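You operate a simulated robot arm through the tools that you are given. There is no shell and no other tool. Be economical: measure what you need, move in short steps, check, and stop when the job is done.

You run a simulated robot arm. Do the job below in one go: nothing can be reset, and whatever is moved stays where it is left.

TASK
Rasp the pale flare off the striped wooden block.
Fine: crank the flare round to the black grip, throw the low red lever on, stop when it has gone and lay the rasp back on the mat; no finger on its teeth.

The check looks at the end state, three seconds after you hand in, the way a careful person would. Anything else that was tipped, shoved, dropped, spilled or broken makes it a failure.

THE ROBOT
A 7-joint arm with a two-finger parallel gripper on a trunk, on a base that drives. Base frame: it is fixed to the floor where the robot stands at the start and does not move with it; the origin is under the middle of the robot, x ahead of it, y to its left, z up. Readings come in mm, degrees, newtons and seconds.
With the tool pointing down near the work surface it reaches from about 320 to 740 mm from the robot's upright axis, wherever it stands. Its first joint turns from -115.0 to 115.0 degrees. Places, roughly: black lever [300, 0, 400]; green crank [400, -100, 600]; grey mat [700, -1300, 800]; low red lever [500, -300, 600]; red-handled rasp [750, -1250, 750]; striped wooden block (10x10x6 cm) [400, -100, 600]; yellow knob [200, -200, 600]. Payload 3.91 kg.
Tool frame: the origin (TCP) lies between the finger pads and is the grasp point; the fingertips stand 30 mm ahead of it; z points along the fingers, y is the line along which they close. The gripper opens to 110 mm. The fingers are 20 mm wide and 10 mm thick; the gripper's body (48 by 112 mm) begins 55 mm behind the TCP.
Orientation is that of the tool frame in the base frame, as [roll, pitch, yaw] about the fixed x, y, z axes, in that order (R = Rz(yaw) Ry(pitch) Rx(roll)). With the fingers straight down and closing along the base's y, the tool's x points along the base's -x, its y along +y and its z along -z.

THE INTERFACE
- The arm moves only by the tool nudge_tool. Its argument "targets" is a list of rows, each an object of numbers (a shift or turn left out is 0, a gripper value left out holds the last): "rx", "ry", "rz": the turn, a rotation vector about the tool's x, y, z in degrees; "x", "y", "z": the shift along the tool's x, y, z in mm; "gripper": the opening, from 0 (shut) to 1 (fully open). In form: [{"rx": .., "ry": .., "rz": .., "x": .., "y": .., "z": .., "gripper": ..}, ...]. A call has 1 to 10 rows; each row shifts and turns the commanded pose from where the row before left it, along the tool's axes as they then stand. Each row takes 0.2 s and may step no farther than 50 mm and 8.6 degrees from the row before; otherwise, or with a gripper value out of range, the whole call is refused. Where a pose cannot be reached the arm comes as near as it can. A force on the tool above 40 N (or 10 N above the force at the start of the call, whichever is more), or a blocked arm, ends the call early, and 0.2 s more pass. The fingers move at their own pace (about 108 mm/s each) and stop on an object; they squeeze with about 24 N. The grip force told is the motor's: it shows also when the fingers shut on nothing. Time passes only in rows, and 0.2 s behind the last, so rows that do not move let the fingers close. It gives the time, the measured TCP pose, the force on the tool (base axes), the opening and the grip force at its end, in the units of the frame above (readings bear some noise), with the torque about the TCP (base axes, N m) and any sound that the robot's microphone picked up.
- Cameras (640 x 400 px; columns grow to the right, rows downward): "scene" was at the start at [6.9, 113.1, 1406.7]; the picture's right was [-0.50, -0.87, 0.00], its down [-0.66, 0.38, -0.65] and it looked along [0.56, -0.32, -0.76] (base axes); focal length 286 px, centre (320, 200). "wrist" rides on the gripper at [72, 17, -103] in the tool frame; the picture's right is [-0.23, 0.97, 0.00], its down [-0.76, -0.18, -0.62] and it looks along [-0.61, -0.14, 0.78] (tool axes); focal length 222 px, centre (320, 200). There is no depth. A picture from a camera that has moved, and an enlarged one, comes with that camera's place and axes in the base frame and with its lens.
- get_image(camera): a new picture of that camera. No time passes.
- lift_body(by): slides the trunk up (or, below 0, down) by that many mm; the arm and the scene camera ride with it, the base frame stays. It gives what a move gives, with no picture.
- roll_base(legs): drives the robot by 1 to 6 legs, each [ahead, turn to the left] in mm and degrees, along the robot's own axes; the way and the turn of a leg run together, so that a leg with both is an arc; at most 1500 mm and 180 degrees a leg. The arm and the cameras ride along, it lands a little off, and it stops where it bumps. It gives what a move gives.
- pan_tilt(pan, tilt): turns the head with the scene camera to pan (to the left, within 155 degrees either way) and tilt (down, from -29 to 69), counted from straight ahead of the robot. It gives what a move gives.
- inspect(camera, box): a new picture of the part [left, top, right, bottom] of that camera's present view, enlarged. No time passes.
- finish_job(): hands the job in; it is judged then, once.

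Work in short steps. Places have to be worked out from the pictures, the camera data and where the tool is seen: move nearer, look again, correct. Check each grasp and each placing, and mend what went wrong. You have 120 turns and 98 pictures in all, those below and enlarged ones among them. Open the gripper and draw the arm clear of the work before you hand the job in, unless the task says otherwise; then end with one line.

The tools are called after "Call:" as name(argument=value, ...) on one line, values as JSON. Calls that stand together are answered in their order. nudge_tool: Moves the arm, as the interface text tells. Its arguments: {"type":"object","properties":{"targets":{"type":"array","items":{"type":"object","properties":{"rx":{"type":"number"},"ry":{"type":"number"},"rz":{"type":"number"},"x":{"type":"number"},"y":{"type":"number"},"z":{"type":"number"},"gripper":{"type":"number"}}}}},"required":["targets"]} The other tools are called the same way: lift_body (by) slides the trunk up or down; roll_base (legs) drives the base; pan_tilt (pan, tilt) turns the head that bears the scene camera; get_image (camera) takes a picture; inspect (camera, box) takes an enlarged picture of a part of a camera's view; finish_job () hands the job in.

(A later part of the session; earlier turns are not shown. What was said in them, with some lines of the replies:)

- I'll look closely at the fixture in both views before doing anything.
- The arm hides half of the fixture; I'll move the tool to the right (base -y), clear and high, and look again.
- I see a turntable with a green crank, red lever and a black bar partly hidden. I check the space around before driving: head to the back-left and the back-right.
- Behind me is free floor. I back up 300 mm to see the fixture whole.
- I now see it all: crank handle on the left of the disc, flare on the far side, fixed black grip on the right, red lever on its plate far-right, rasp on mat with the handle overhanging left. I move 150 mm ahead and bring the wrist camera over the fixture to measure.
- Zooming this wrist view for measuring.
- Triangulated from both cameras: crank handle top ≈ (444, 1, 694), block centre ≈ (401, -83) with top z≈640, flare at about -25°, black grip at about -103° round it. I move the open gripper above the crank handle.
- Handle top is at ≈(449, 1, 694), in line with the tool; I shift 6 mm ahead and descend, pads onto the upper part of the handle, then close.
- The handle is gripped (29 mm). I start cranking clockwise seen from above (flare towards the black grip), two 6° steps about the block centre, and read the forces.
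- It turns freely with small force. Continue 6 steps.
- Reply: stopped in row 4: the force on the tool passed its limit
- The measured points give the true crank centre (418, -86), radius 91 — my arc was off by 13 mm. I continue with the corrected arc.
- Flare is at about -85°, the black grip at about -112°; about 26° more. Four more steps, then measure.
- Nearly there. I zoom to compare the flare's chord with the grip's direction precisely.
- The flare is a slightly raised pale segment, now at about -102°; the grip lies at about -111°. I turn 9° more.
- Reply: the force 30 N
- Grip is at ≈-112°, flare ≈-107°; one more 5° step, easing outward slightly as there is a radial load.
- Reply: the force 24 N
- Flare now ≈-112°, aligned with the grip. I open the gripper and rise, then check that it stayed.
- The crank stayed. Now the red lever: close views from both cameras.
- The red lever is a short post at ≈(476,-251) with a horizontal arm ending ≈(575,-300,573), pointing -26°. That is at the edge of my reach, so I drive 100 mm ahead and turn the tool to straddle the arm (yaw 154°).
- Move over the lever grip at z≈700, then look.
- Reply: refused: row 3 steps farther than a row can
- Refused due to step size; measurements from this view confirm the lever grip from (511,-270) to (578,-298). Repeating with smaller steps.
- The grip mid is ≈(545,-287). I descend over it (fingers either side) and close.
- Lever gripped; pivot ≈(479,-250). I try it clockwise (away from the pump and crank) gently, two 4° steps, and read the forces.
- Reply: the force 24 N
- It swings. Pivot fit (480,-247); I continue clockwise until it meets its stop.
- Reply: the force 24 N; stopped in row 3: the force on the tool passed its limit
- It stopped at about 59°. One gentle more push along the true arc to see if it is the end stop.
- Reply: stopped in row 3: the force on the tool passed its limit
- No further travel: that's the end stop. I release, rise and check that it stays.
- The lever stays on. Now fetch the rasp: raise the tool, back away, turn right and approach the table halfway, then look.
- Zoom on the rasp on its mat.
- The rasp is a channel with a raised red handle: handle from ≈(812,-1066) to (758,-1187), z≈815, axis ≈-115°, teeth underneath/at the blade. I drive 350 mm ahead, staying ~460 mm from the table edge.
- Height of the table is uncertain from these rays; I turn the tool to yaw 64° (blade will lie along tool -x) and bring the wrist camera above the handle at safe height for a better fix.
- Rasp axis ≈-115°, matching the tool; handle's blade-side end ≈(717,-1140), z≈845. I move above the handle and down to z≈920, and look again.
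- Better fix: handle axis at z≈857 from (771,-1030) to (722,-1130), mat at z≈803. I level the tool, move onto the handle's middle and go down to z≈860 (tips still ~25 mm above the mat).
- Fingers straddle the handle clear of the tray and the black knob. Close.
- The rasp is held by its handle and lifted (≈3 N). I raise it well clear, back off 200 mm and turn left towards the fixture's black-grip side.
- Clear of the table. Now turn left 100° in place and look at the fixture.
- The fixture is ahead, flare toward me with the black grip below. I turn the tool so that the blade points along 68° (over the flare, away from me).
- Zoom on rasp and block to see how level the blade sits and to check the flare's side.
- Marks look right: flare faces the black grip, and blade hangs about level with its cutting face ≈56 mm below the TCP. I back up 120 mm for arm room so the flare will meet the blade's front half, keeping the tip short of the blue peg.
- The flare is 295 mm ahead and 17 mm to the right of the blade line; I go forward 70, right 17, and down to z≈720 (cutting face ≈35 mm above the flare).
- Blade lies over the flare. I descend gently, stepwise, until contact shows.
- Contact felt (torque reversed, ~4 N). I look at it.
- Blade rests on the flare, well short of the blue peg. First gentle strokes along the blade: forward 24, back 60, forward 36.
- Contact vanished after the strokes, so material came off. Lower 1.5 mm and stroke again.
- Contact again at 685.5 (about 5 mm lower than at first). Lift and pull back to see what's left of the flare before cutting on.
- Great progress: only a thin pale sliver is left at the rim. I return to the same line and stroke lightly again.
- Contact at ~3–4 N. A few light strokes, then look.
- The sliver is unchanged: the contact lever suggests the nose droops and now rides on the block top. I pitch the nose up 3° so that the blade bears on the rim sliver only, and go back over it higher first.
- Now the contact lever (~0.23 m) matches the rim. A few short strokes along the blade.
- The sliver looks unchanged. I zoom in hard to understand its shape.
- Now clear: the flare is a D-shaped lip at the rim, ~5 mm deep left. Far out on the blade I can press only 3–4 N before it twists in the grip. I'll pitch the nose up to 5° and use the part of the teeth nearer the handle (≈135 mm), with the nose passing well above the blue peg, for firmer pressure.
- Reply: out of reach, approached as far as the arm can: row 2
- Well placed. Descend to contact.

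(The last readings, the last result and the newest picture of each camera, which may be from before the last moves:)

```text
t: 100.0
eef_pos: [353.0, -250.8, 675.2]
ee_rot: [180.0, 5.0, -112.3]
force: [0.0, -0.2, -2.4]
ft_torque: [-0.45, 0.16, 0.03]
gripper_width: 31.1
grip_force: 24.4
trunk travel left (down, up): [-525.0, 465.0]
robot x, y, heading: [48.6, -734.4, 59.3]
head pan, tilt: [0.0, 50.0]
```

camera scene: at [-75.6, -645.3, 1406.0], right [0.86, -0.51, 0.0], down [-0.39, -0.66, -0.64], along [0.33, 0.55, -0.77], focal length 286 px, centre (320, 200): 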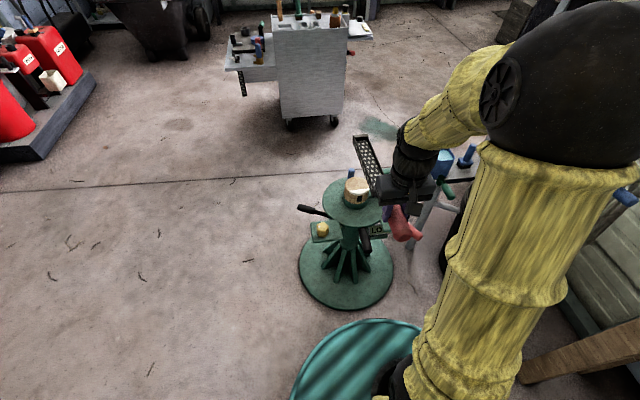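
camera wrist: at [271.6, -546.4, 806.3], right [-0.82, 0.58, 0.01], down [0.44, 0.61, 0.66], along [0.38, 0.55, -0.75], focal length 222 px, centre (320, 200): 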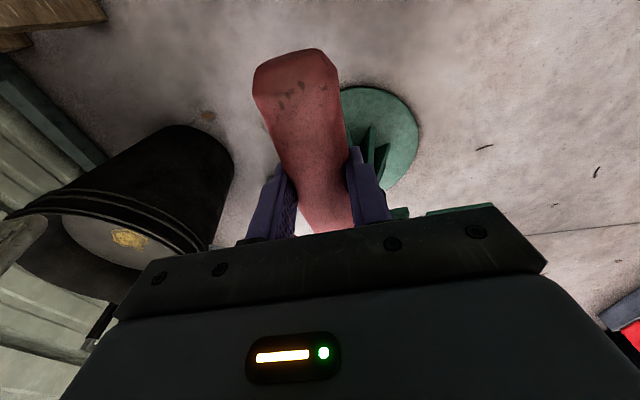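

Call:
nudge_tool(targets=[{"z": 2}, {"z": 1}, {}])

Call:
nudge_tool(targets=[{"z": 2}, {}])

```text
t: 100.8
eef_pos: [351.9, -249.7, 672.5]
ee_rot: [180.0, 5.1, -112.3]
force: [0.5, -0.3, 1.3]
ft_torque: [-0.11, 0.03, -0.05]
gripper_width: 31.5
grip_force: 23.5
trunk travel left (down, up): [-525.0, 465.0]
robot x, y, heading: [48.4, -739.2, 59.3]
head pan, tilt: [0.0, 50.0]
```

```text
t: 101.4
eef_pos: [352.3, -251.2, 671.2]
ee_rot: [179.9, 5.1, -112.2]
force: [-0.6, -2.0, 7.3]
ft_torque: [0.66, -0.2, 0.1]
gripper_width: 31.4
grip_force: 24.1
trunk travel left (down, up): [-525.0, 465.0]
robot x, y, heading: [48.7, -735.1, 59.4]
head pan, tilt: [0.0, 50.0]
```

About 9 N on the rim now. Short strokes.

Call:
nudge_tool(targets=[{"x": 15}, {"x": 15}, {"x": 10}, {"x": -15}, {"x": -15}, {"x": -10}])

```text
t: 102.8
eef_pos: [351.0, -251.7, 669.5]
ee_rot: [-180.0, 4.9, -112.3]
force: [-1.2, -2.3, 2.5]
ft_torque: [0.18, -0.12, -0.06]
gripper_width: 31.3
grip_force: 24.2
trunk travel left (down, up): [-525.0, 465.0]
robot x, y, heading: [44.2, -735.1, 59.3]
head pan, tilt: [0.0, 50.0]
```

Call:
inspect(camera="scene", box=[340, 176, 380, 204])

```text
14.29 times, centred on (360, 190) of scene
camera zoom: at [-75.7, -645.4, 1406.0], right [0.86, -0.51, 0.0], down [-0.39, -0.66, -0.64], along [0.33, 0.55, -0.77], focal length 4094 px, centre (-251, 343)
```

zoom: 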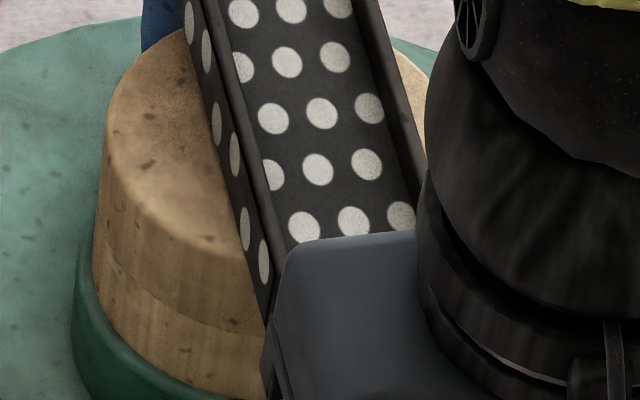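

No pale edge shows beside the blade any more. I lift off and pull aside to check fully.

Call:
nudge_tool(targets=[{"z": -45}, {"x": 44}, {"x": 44}, {"x": 44}, {"x": 44}, {"y": -28}, {"y": -28}, {}])

Call:
inspect(camera="scene", box=[340, 176, 380, 204])

```text
t: 104.6
eef_pos: [336.8, -435.5, 699.7]
ee_rot: [180.0, 5.1, -112.2]
force: [0.0, 0.5, -2.4]
ft_torque: [-0.44, 0.23, -0.01]
gripper_width: 31.4
grip_force: 24.3
trunk travel left (down, up): [-525.0, 465.0]
robot x, y, heading: [49.0, -736.4, 59.5]
head pan, tilt: [0.0, 50.0]
```

```text
14.29 times, centred on (360, 190) of scene
camera zoom: at [-75.0, -644.8, 1406.0], right [0.86, -0.51, 0.0], down [-0.39, -0.66, -0.64], along [0.33, 0.55, -0.77], focal length 4094 px, centre (-251, 343)
```

zoom: 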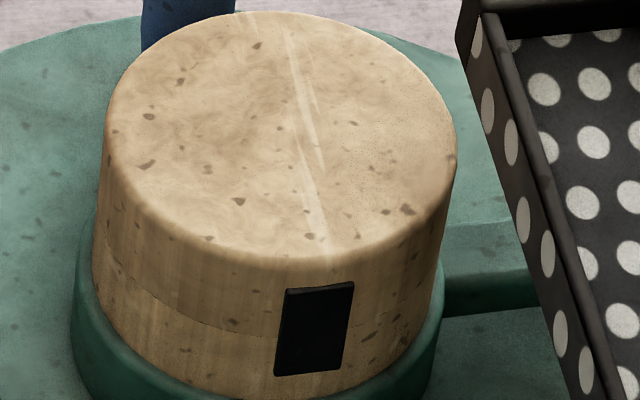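

The flare is gone and the block is otherwise untouched. I level the tool and lift the rasp high for the way back.

Call:
nudge_tool(targets=[{"z": -40}, {"z": -45, "ry": 5}, {"z": -45}, {"z": -45}, {"z": -45}, {"z": -45}, {"z": -45}, {"z": -45}, {"z": -40}, {}])

Call:
nudge_tool(targets=[{"rz": 8.5}, {"rz": 8.5}, {"rz": 8.5}, {"rz": 8.5}, {"rz": 8.5}, {"rz": 8.5}, {"rz": 8.5}, {"rz": 8.5}, {"rz": 8.5}, {"rz": 8}])

Call:
get_image(camera="scene")

```text
t: 106.8
eef_pos: [334.5, -443.7, 1098.1]
ee_rot: [-179.9, -0.1, -112.4]
force: [-0.3, 0.3, -2.6]
ft_torque: [-0.46, 0.16, 0.0]
gripper_width: 31.4
grip_force: 23.9
trunk travel left (down, up): [-525.0, 465.0]
robot x, y, heading: [49.9, -736.7, 59.2]
head pan, tilt: [0.0, 50.0]
```

```text
t: 109.0
eef_pos: [332.2, -446.4, 1093.2]
ee_rot: [-180.0, 0.0, 163.0]
force: [0.4, -0.4, -1.9]
ft_torque: [0.15, 0.49, 0.01]
gripper_width: 31.4
grip_force: 24.6
trunk travel left (down, up): [-525.0, 465.0]
robot x, y, heading: [46.4, -735.2, 59.2]
head pan, tilt: [0.0, 50.0]
```

```text
24 pictures are left
camera scene: at [-75.3, -644.8, 1406.0], right [0.86, -0.51, 0.0], down [-0.39, -0.66, -0.64], along [0.33, 0.55, -0.77], focal length 286 px, centre (320, 200)
```

scene: 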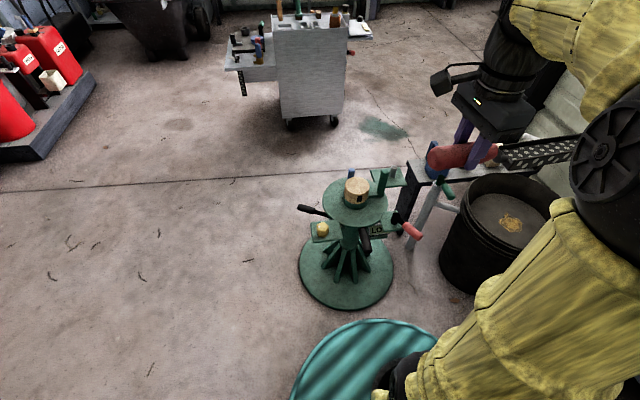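

Fixture looks fine. Now turn right ~99° and drive 230 mm to the table.

Call:
roll_base(legs=[[0, -98.6], [230, 0]])

Call:
pan_tilt(pan=10, tilt=40)

Call:
get_image(camera="scene")

```text
t: 114.9
eef_pos: [453.8, -1224.3, 1093.2]
ee_rot: [179.9, 0.0, 62.3]
force: [-0.6, -0.7, -3.6]
ft_torque: [0.46, -0.23, 0.0]
gripper_width: 31.3
grip_force: 24.3
trunk travel left (down, up): [-525.0, 465.0]
robot x, y, heading: [221.5, -888.2, -41.4]
head pan, tilt: [0.0, 50.0]
```

```text
t: 115.7
eef_pos: [454.3, -1223.3, 1093.1]
ee_rot: [-180.0, 0.0, 62.3]
force: [0.0, 0.2, -2.4]
ft_torque: [0.45, -0.23, 0.0]
gripper_width: 31.5
grip_force: 24.1
trunk travel left (down, up): [-525.0, 465.0]
robot x, y, heading: [220.4, -891.5, -41.7]
head pan, tilt: [10.0, 40.0]
```

```text
23 pictures are left
camera scene: at [349.9, -781.3, 1420.1], right [-0.52, -0.85, 0.0], down [-0.55, 0.34, -0.77], along [0.65, -0.4, -0.64], focal length 286 px, centre (320, 200)
```

scene: 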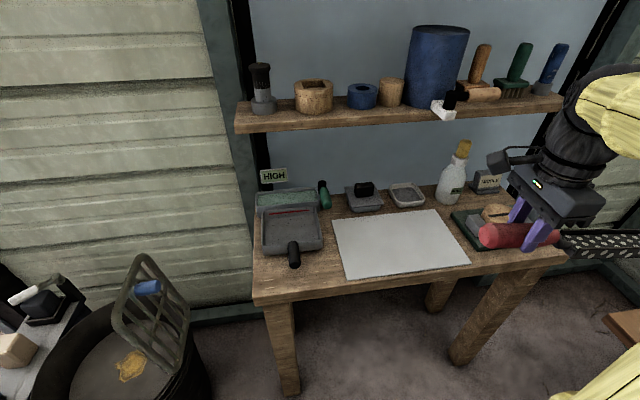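

The mat is free. Move over the original pick-up place at height.

Call:
nudge_tool(targets=[{"rz": -1.9}, {"x": 35.4, "y": 28.8}, {"x": 35.4, "y": 28.8}, {"x": 35.4, "y": 28.8}, {"x": 35.4, "y": 28.8}, {"x": 35.4, "y": 28.8}, {"x": 35.4, "y": 28.8}, {"x": 35.4, "y": 28.8}, {}])

Call:
nudge_tool(targets=[{"z": 40}, {"z": 40}, {"z": 40}, {"z": 40}, {}])

Call:
get_image(camera="scene")

Call:
get_image(camera="wrist")

```text
t: 117.7
eef_pos: [743.7, -1086.7, 1092.6]
ee_rot: [180.0, 0.0, 64.2]
force: [-0.6, 0.2, -3.8]
ft_torque: [0.45, -0.21, -0.03]
gripper_width: 31.3
grip_force: 23.9
trunk travel left (down, up): [-525.0, 465.0]
robot x, y, heading: [222.8, -892.7, -41.6]
head pan, tilt: [10.0, 40.0]
```

```text
t: 118.9
eef_pos: [745.6, -1089.2, 934.3]
ee_rot: [180.0, 0.1, 64.2]
force: [-0.3, -0.1, -3.4]
ft_torque: [0.47, -0.22, -0.02]
gripper_width: 31.4
grip_force: 23.9
trunk travel left (down, up): [-525.0, 465.0]
robot x, y, heading: [221.0, -892.0, -41.5]
head pan, tilt: [10.0, 40.0]
```

```text
22 pictures are left
camera scene: at [350.3, -781.2, 1420.1], right [-0.52, -0.85, 0.0], down [-0.55, 0.33, -0.77], along [0.65, -0.4, -0.64], focal length 286 px, centre (320, 200)
```

scene: 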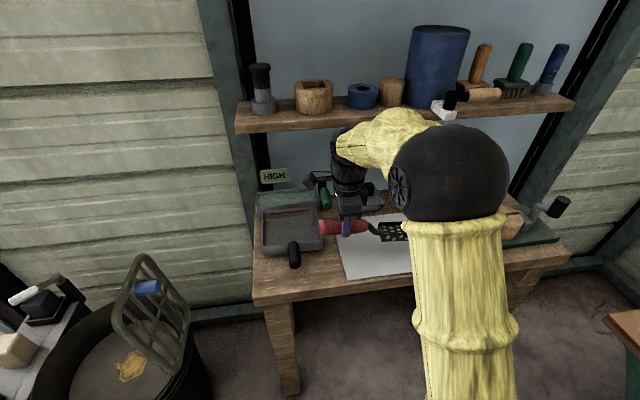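

```text
21 pictures are left
camera wrist: at [792.0, -1032.1, 1037.6], right [0.78, -0.63, 0.0], down [-0.49, -0.61, 0.62], along [-0.39, -0.49, -0.78], focal length 222 px, centre (320, 200)
```

wrist: 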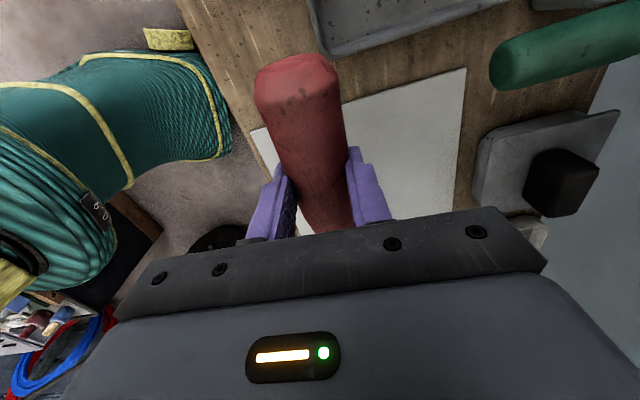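

Position matches the pick-up. Descend to just above the mat, then feel down.

Call:
nudge_tool(targets=[{"z": 30}, {"z": 25}, {"z": 13}, {}])

Call:
nudge_tool(targets=[{"z": 3}, {"z": 2}, {}])

```text
t: 119.9
eef_pos: [743.7, -1088.2, 866.4]
ee_rot: [180.0, 0.0, 64.3]
force: [-6.1, 3.8, 2.6]
ft_torque: [-0.18, 0.26, 0.2]
gripper_width: 31.6
grip_force: 23.7
trunk travel left (down, up): [-525.0, 465.0]
robot x, y, heading: [222.7, -890.5, -41.3]
head pan, tilt: [10.0, 40.0]
```

```text
t: 120.7
eef_pos: [742.7, -1088.2, 861.5]
ee_rot: [179.8, 0.0, 64.2]
force: [-3.7, 1.9, 2.4]
ft_torque: [-0.43, 0.23, 0.12]
gripper_width: 31.4
grip_force: 23.5
trunk travel left (down, up): [-525.0, 465.0]
robot x, y, heading: [222.4, -891.8, -41.4]
head pan, tilt: [10.0, 40.0]
```

Contact with a small sideways force; check for anything touching before releasing.

Call:
inspect(camera="scene", box=[250, 180, 430, 290])

Call:
inspect(camera="wrist", box=[200, 0, 480, 240])

```text
3.56 times, centred on (340, 235) of scene
camera zoom: at [349.4, -780.7, 1420.2], right [-0.52, -0.85, 0.0], down [-0.55, 0.33, -0.77], along [0.65, -0.4, -0.64], focal length 1019 px, centre (249, 76)
```

zoom: 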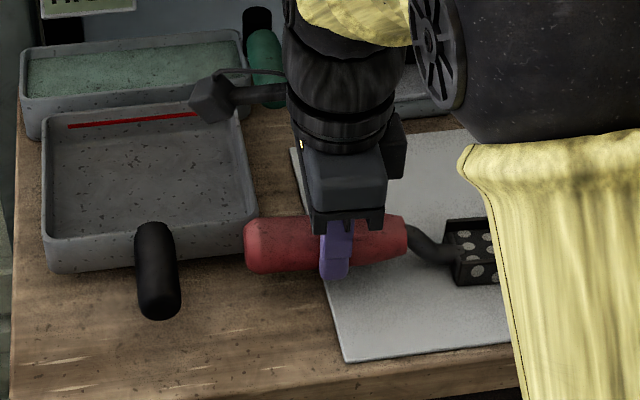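

```text
1.67 times, centred on (340, 120) of wrist
camera zoom: at [790.3, -1030.0, 964.4], right [0.78, -0.63, 0.0], down [-0.49, -0.61, 0.62], along [-0.39, -0.49, -0.78], focal length 370 px, centre (287, 333)
```

zoom: 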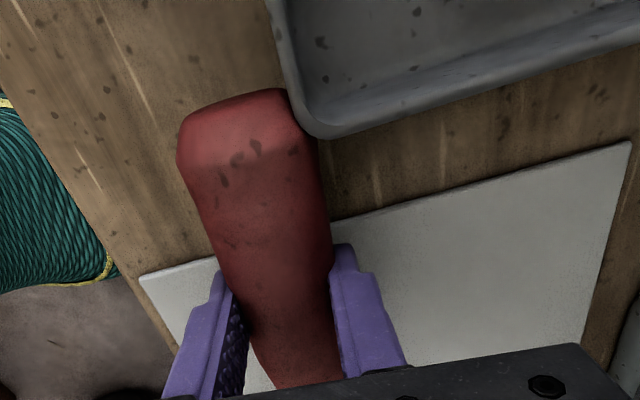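

The handle end sits right against the tray's corner (tray itself not shifted). I lift a little, shift 15 mm along the blade and 8 mm away from the tray, and lower again.

Call:
nudge_tool(targets=[{"z": -15}, {"x": -15, "y": -8}, {"z": 8}, {}])

Call:
nudge_tool(targets=[{"z": 3}, {"z": 2}, {}])

```text
t: 121.7
eef_pos: [729.6, -1098.1, 866.1]
ee_rot: [-179.9, 0.1, 64.2]
force: [0.2, 0.2, -3.1]
ft_torque: [0.48, -0.22, 0.0]
gripper_width: 31.5
grip_force: 24.0
trunk travel left (down, up): [-525.0, 465.0]
robot x, y, heading: [216.9, -888.8, -41.3]
head pan, tilt: [10.0, 40.0]
```

```text
t: 122.5
eef_pos: [728.7, -1098.9, 862.2]
ee_rot: [180.0, 0.0, 64.3]
force: [-0.4, -0.2, -1.9]
ft_torque: [0.24, -0.17, 0.05]
gripper_width: 31.4
grip_force: 23.9
trunk travel left (down, up): [-525.0, 465.0]
robot x, y, heading: [220.3, -889.4, -41.6]
head pan, tilt: [10.0, 40.0]
```

Clean contact now, no side force. Lower 3 mm more and open.

Call:
nudge_tool(targets=[{"z": 2}, {"z": 1}, {}])

Call:
nudge_tool(targets=[{"gripper": 0.4}, {"gripper": 0.55}, {}, {}])

Call:
nudge_tool(targets=[{"z": -25}, {"z": -40}, {"z": -40}, {"z": -40}, {"z": -40}, {}])

Call:
get_image(camera="wrist")

```text
t: 123.3
eef_pos: [729.3, -1098.3, 859.6]
ee_rot: [180.0, 0.0, 64.2]
force: [-0.8, -0.3, 0.9]
ft_torque: [-0.58, 0.16, 0.17]
gripper_width: 31.5
grip_force: 23.9
trunk travel left (down, up): [-525.0, 465.0]
robot x, y, heading: [219.3, -888.3, -41.3]
head pan, tilt: [10.0, 40.0]
```

```text
t: 124.3
eef_pos: [728.9, -1097.6, 859.7]
ee_rot: [180.0, 0.0, 64.3]
force: [1.0, -0.7, -0.3]
ft_torque: [0.0, 0.05, 0.0]
gripper_width: 60.5
grip_force: 0.0
trunk travel left (down, up): [-525.0, 465.0]
robot x, y, heading: [217.6, -888.9, -41.7]
head pan, tilt: [10.0, 40.0]
```

```text
t: 125.7
eef_pos: [724.8, -1101.5, 1043.4]
ee_rot: [179.9, 0.1, 64.2]
force: [-0.2, -0.7, -0.4]
ft_torque: [-0.01, 0.01, -0.01]
gripper_width: 60.5
grip_force: 0.1
trunk travel left (down, up): [-525.0, 465.0]
robot x, y, heading: [221.4, -887.4, -41.1]
head pan, tilt: [10.0, 40.0]
```

```text
18 pictures are left
camera wrist: at [772.3, -1041.8, 1145.9], right [0.78, -0.63, 0.0], down [-0.49, -0.61, 0.62], along [-0.39, -0.49, -0.78], focal length 222 px, centre (320, 200)
```

wrist: 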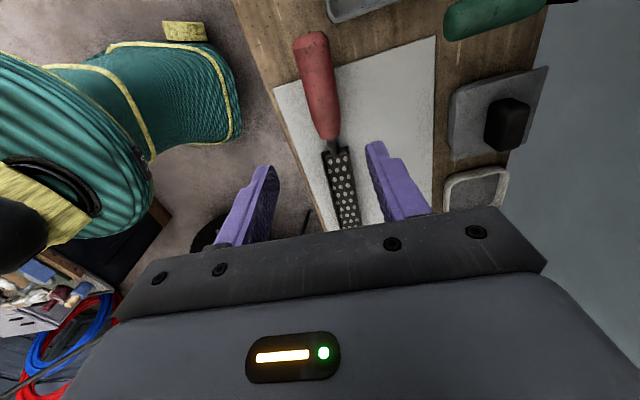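

The rasp lies on the mat. I draw the arm and base back clear and check the table and the fixture once more.

Call:
nudge_tool(targets=[{"z": -40}, {"y": -40}, {"y": -40}, {"y": -40}, {"y": -40}, {}])

Call:
roll_base(legs=[[-200, 0]])

Call:
inspect(camera="scene", box=[220, 120, 520, 300])

Call:
pan_tilt(pan=100, tilt=45)

Call:
get_image(camera="scene")

```text
t: 127.1
eef_pos: [582.6, -1028.7, 1082.8]
ee_rot: [180.0, 0.0, 64.2]
force: [-0.5, -0.4, 0.4]
ft_torque: [-0.02, 0.01, -0.02]
gripper_width: 60.5
grip_force: 0.2
trunk travel left (down, up): [-525.0, 465.0]
robot x, y, heading: [224.9, -886.8, -41.3]
head pan, tilt: [10.0, 40.0]
```

```text
t: 128.7
eef_pos: [428.2, -892.4, 1083.4]
ee_rot: [179.9, -0.1, 64.3]
force: [-0.8, -0.3, 0.5]
ft_torque: [-0.02, 0.0, 0.0]
gripper_width: 60.6
grip_force: 0.0
trunk travel left (down, up): [-525.0, 465.0]
robot x, y, heading: [66.0, -750.4, -41.4]
head pan, tilt: [10.0, 40.0]
```

```text
2.13 times, centred on (370, 210) of scene
camera zoom: at [194.5, -644.4, 1420.2], right [-0.52, -0.85, 0.0], down [-0.55, 0.33, -0.77], along [0.65, -0.4, -0.64], focal length 611 px, centre (213, 179)
```

zoom: 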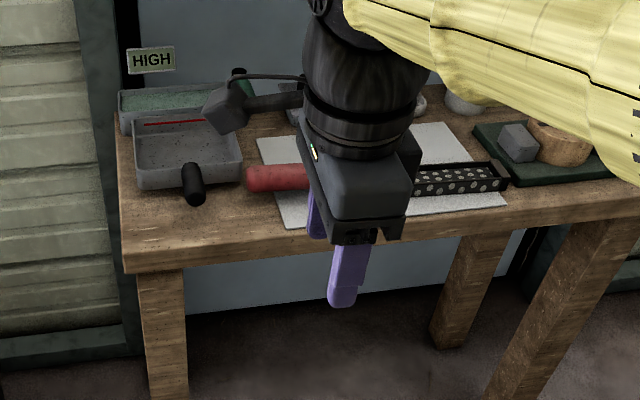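

```text
t: 130.3
eef_pos: [429.0, -891.5, 1082.6]
ee_rot: [180.0, 0.0, 64.3]
force: [1.1, -0.3, 0.9]
ft_torque: [-0.01, -0.02, -0.01]
gripper_width: 60.5
grip_force: 0.0
trunk travel left (down, up): [-525.0, 465.0]
robot x, y, heading: [70.9, -751.6, -41.3]
head pan, tilt: [100.0, 45.0]
```

```text
16 pictures are left
camera scene: at [164.5, -531.1, 1412.9], right [0.85, -0.52, 0.0], down [-0.37, -0.6, -0.71], along [0.37, 0.6, -0.71], focal length 286 px, centre (320, 200)
```

scene: 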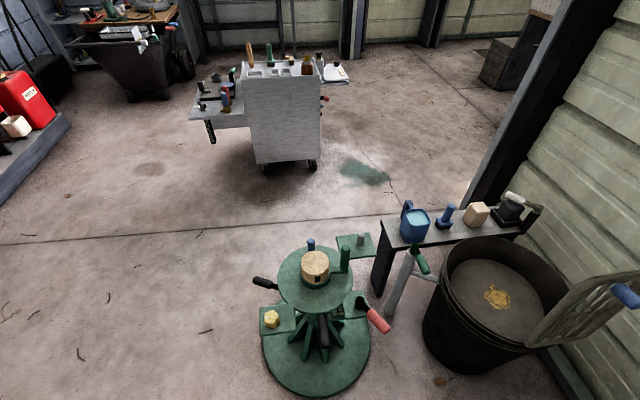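

A last zoom on the fixture: flare, mark against grip, and lever.

Call:
inspect(camera="scene", box=[250, 225, 400, 365])

```text
2.86 times, centred on (325, 295) of scene
camera zoom: at [164.5, -531.1, 1412.9], right [0.85, -0.52, 0.0], down [-0.37, -0.6, -0.71], along [0.37, 0.6, -0.71], focal length 819 px, centre (306, -71)
```

zoom: 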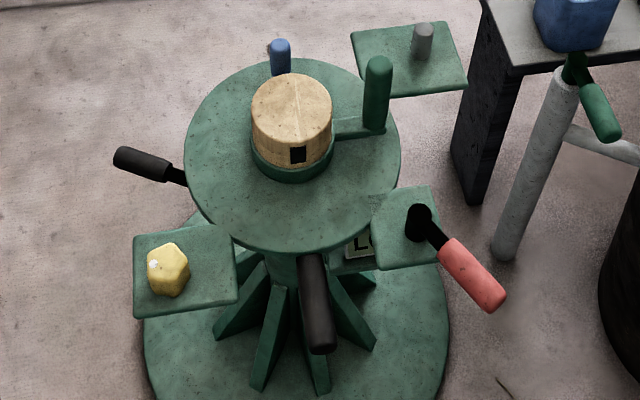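

The flare is gone, the block's mark faces the black grip, the red lever is on, the rasp is on the mat, and the gripper is open and clear. Handing in.

Call:
finish_job()

```text
The job is handed in.
```

I cranked the flare round to the black grip, swung the low red lever to its stop, rasped the flare off, and laid the rasp back on its mat. I gripped the rasp only by its handle. On the first try at laying it down, the handle came up against the corner of the grey tray, so I lifted it and set it about 15 mm further along; the tray did not appear to have moved.
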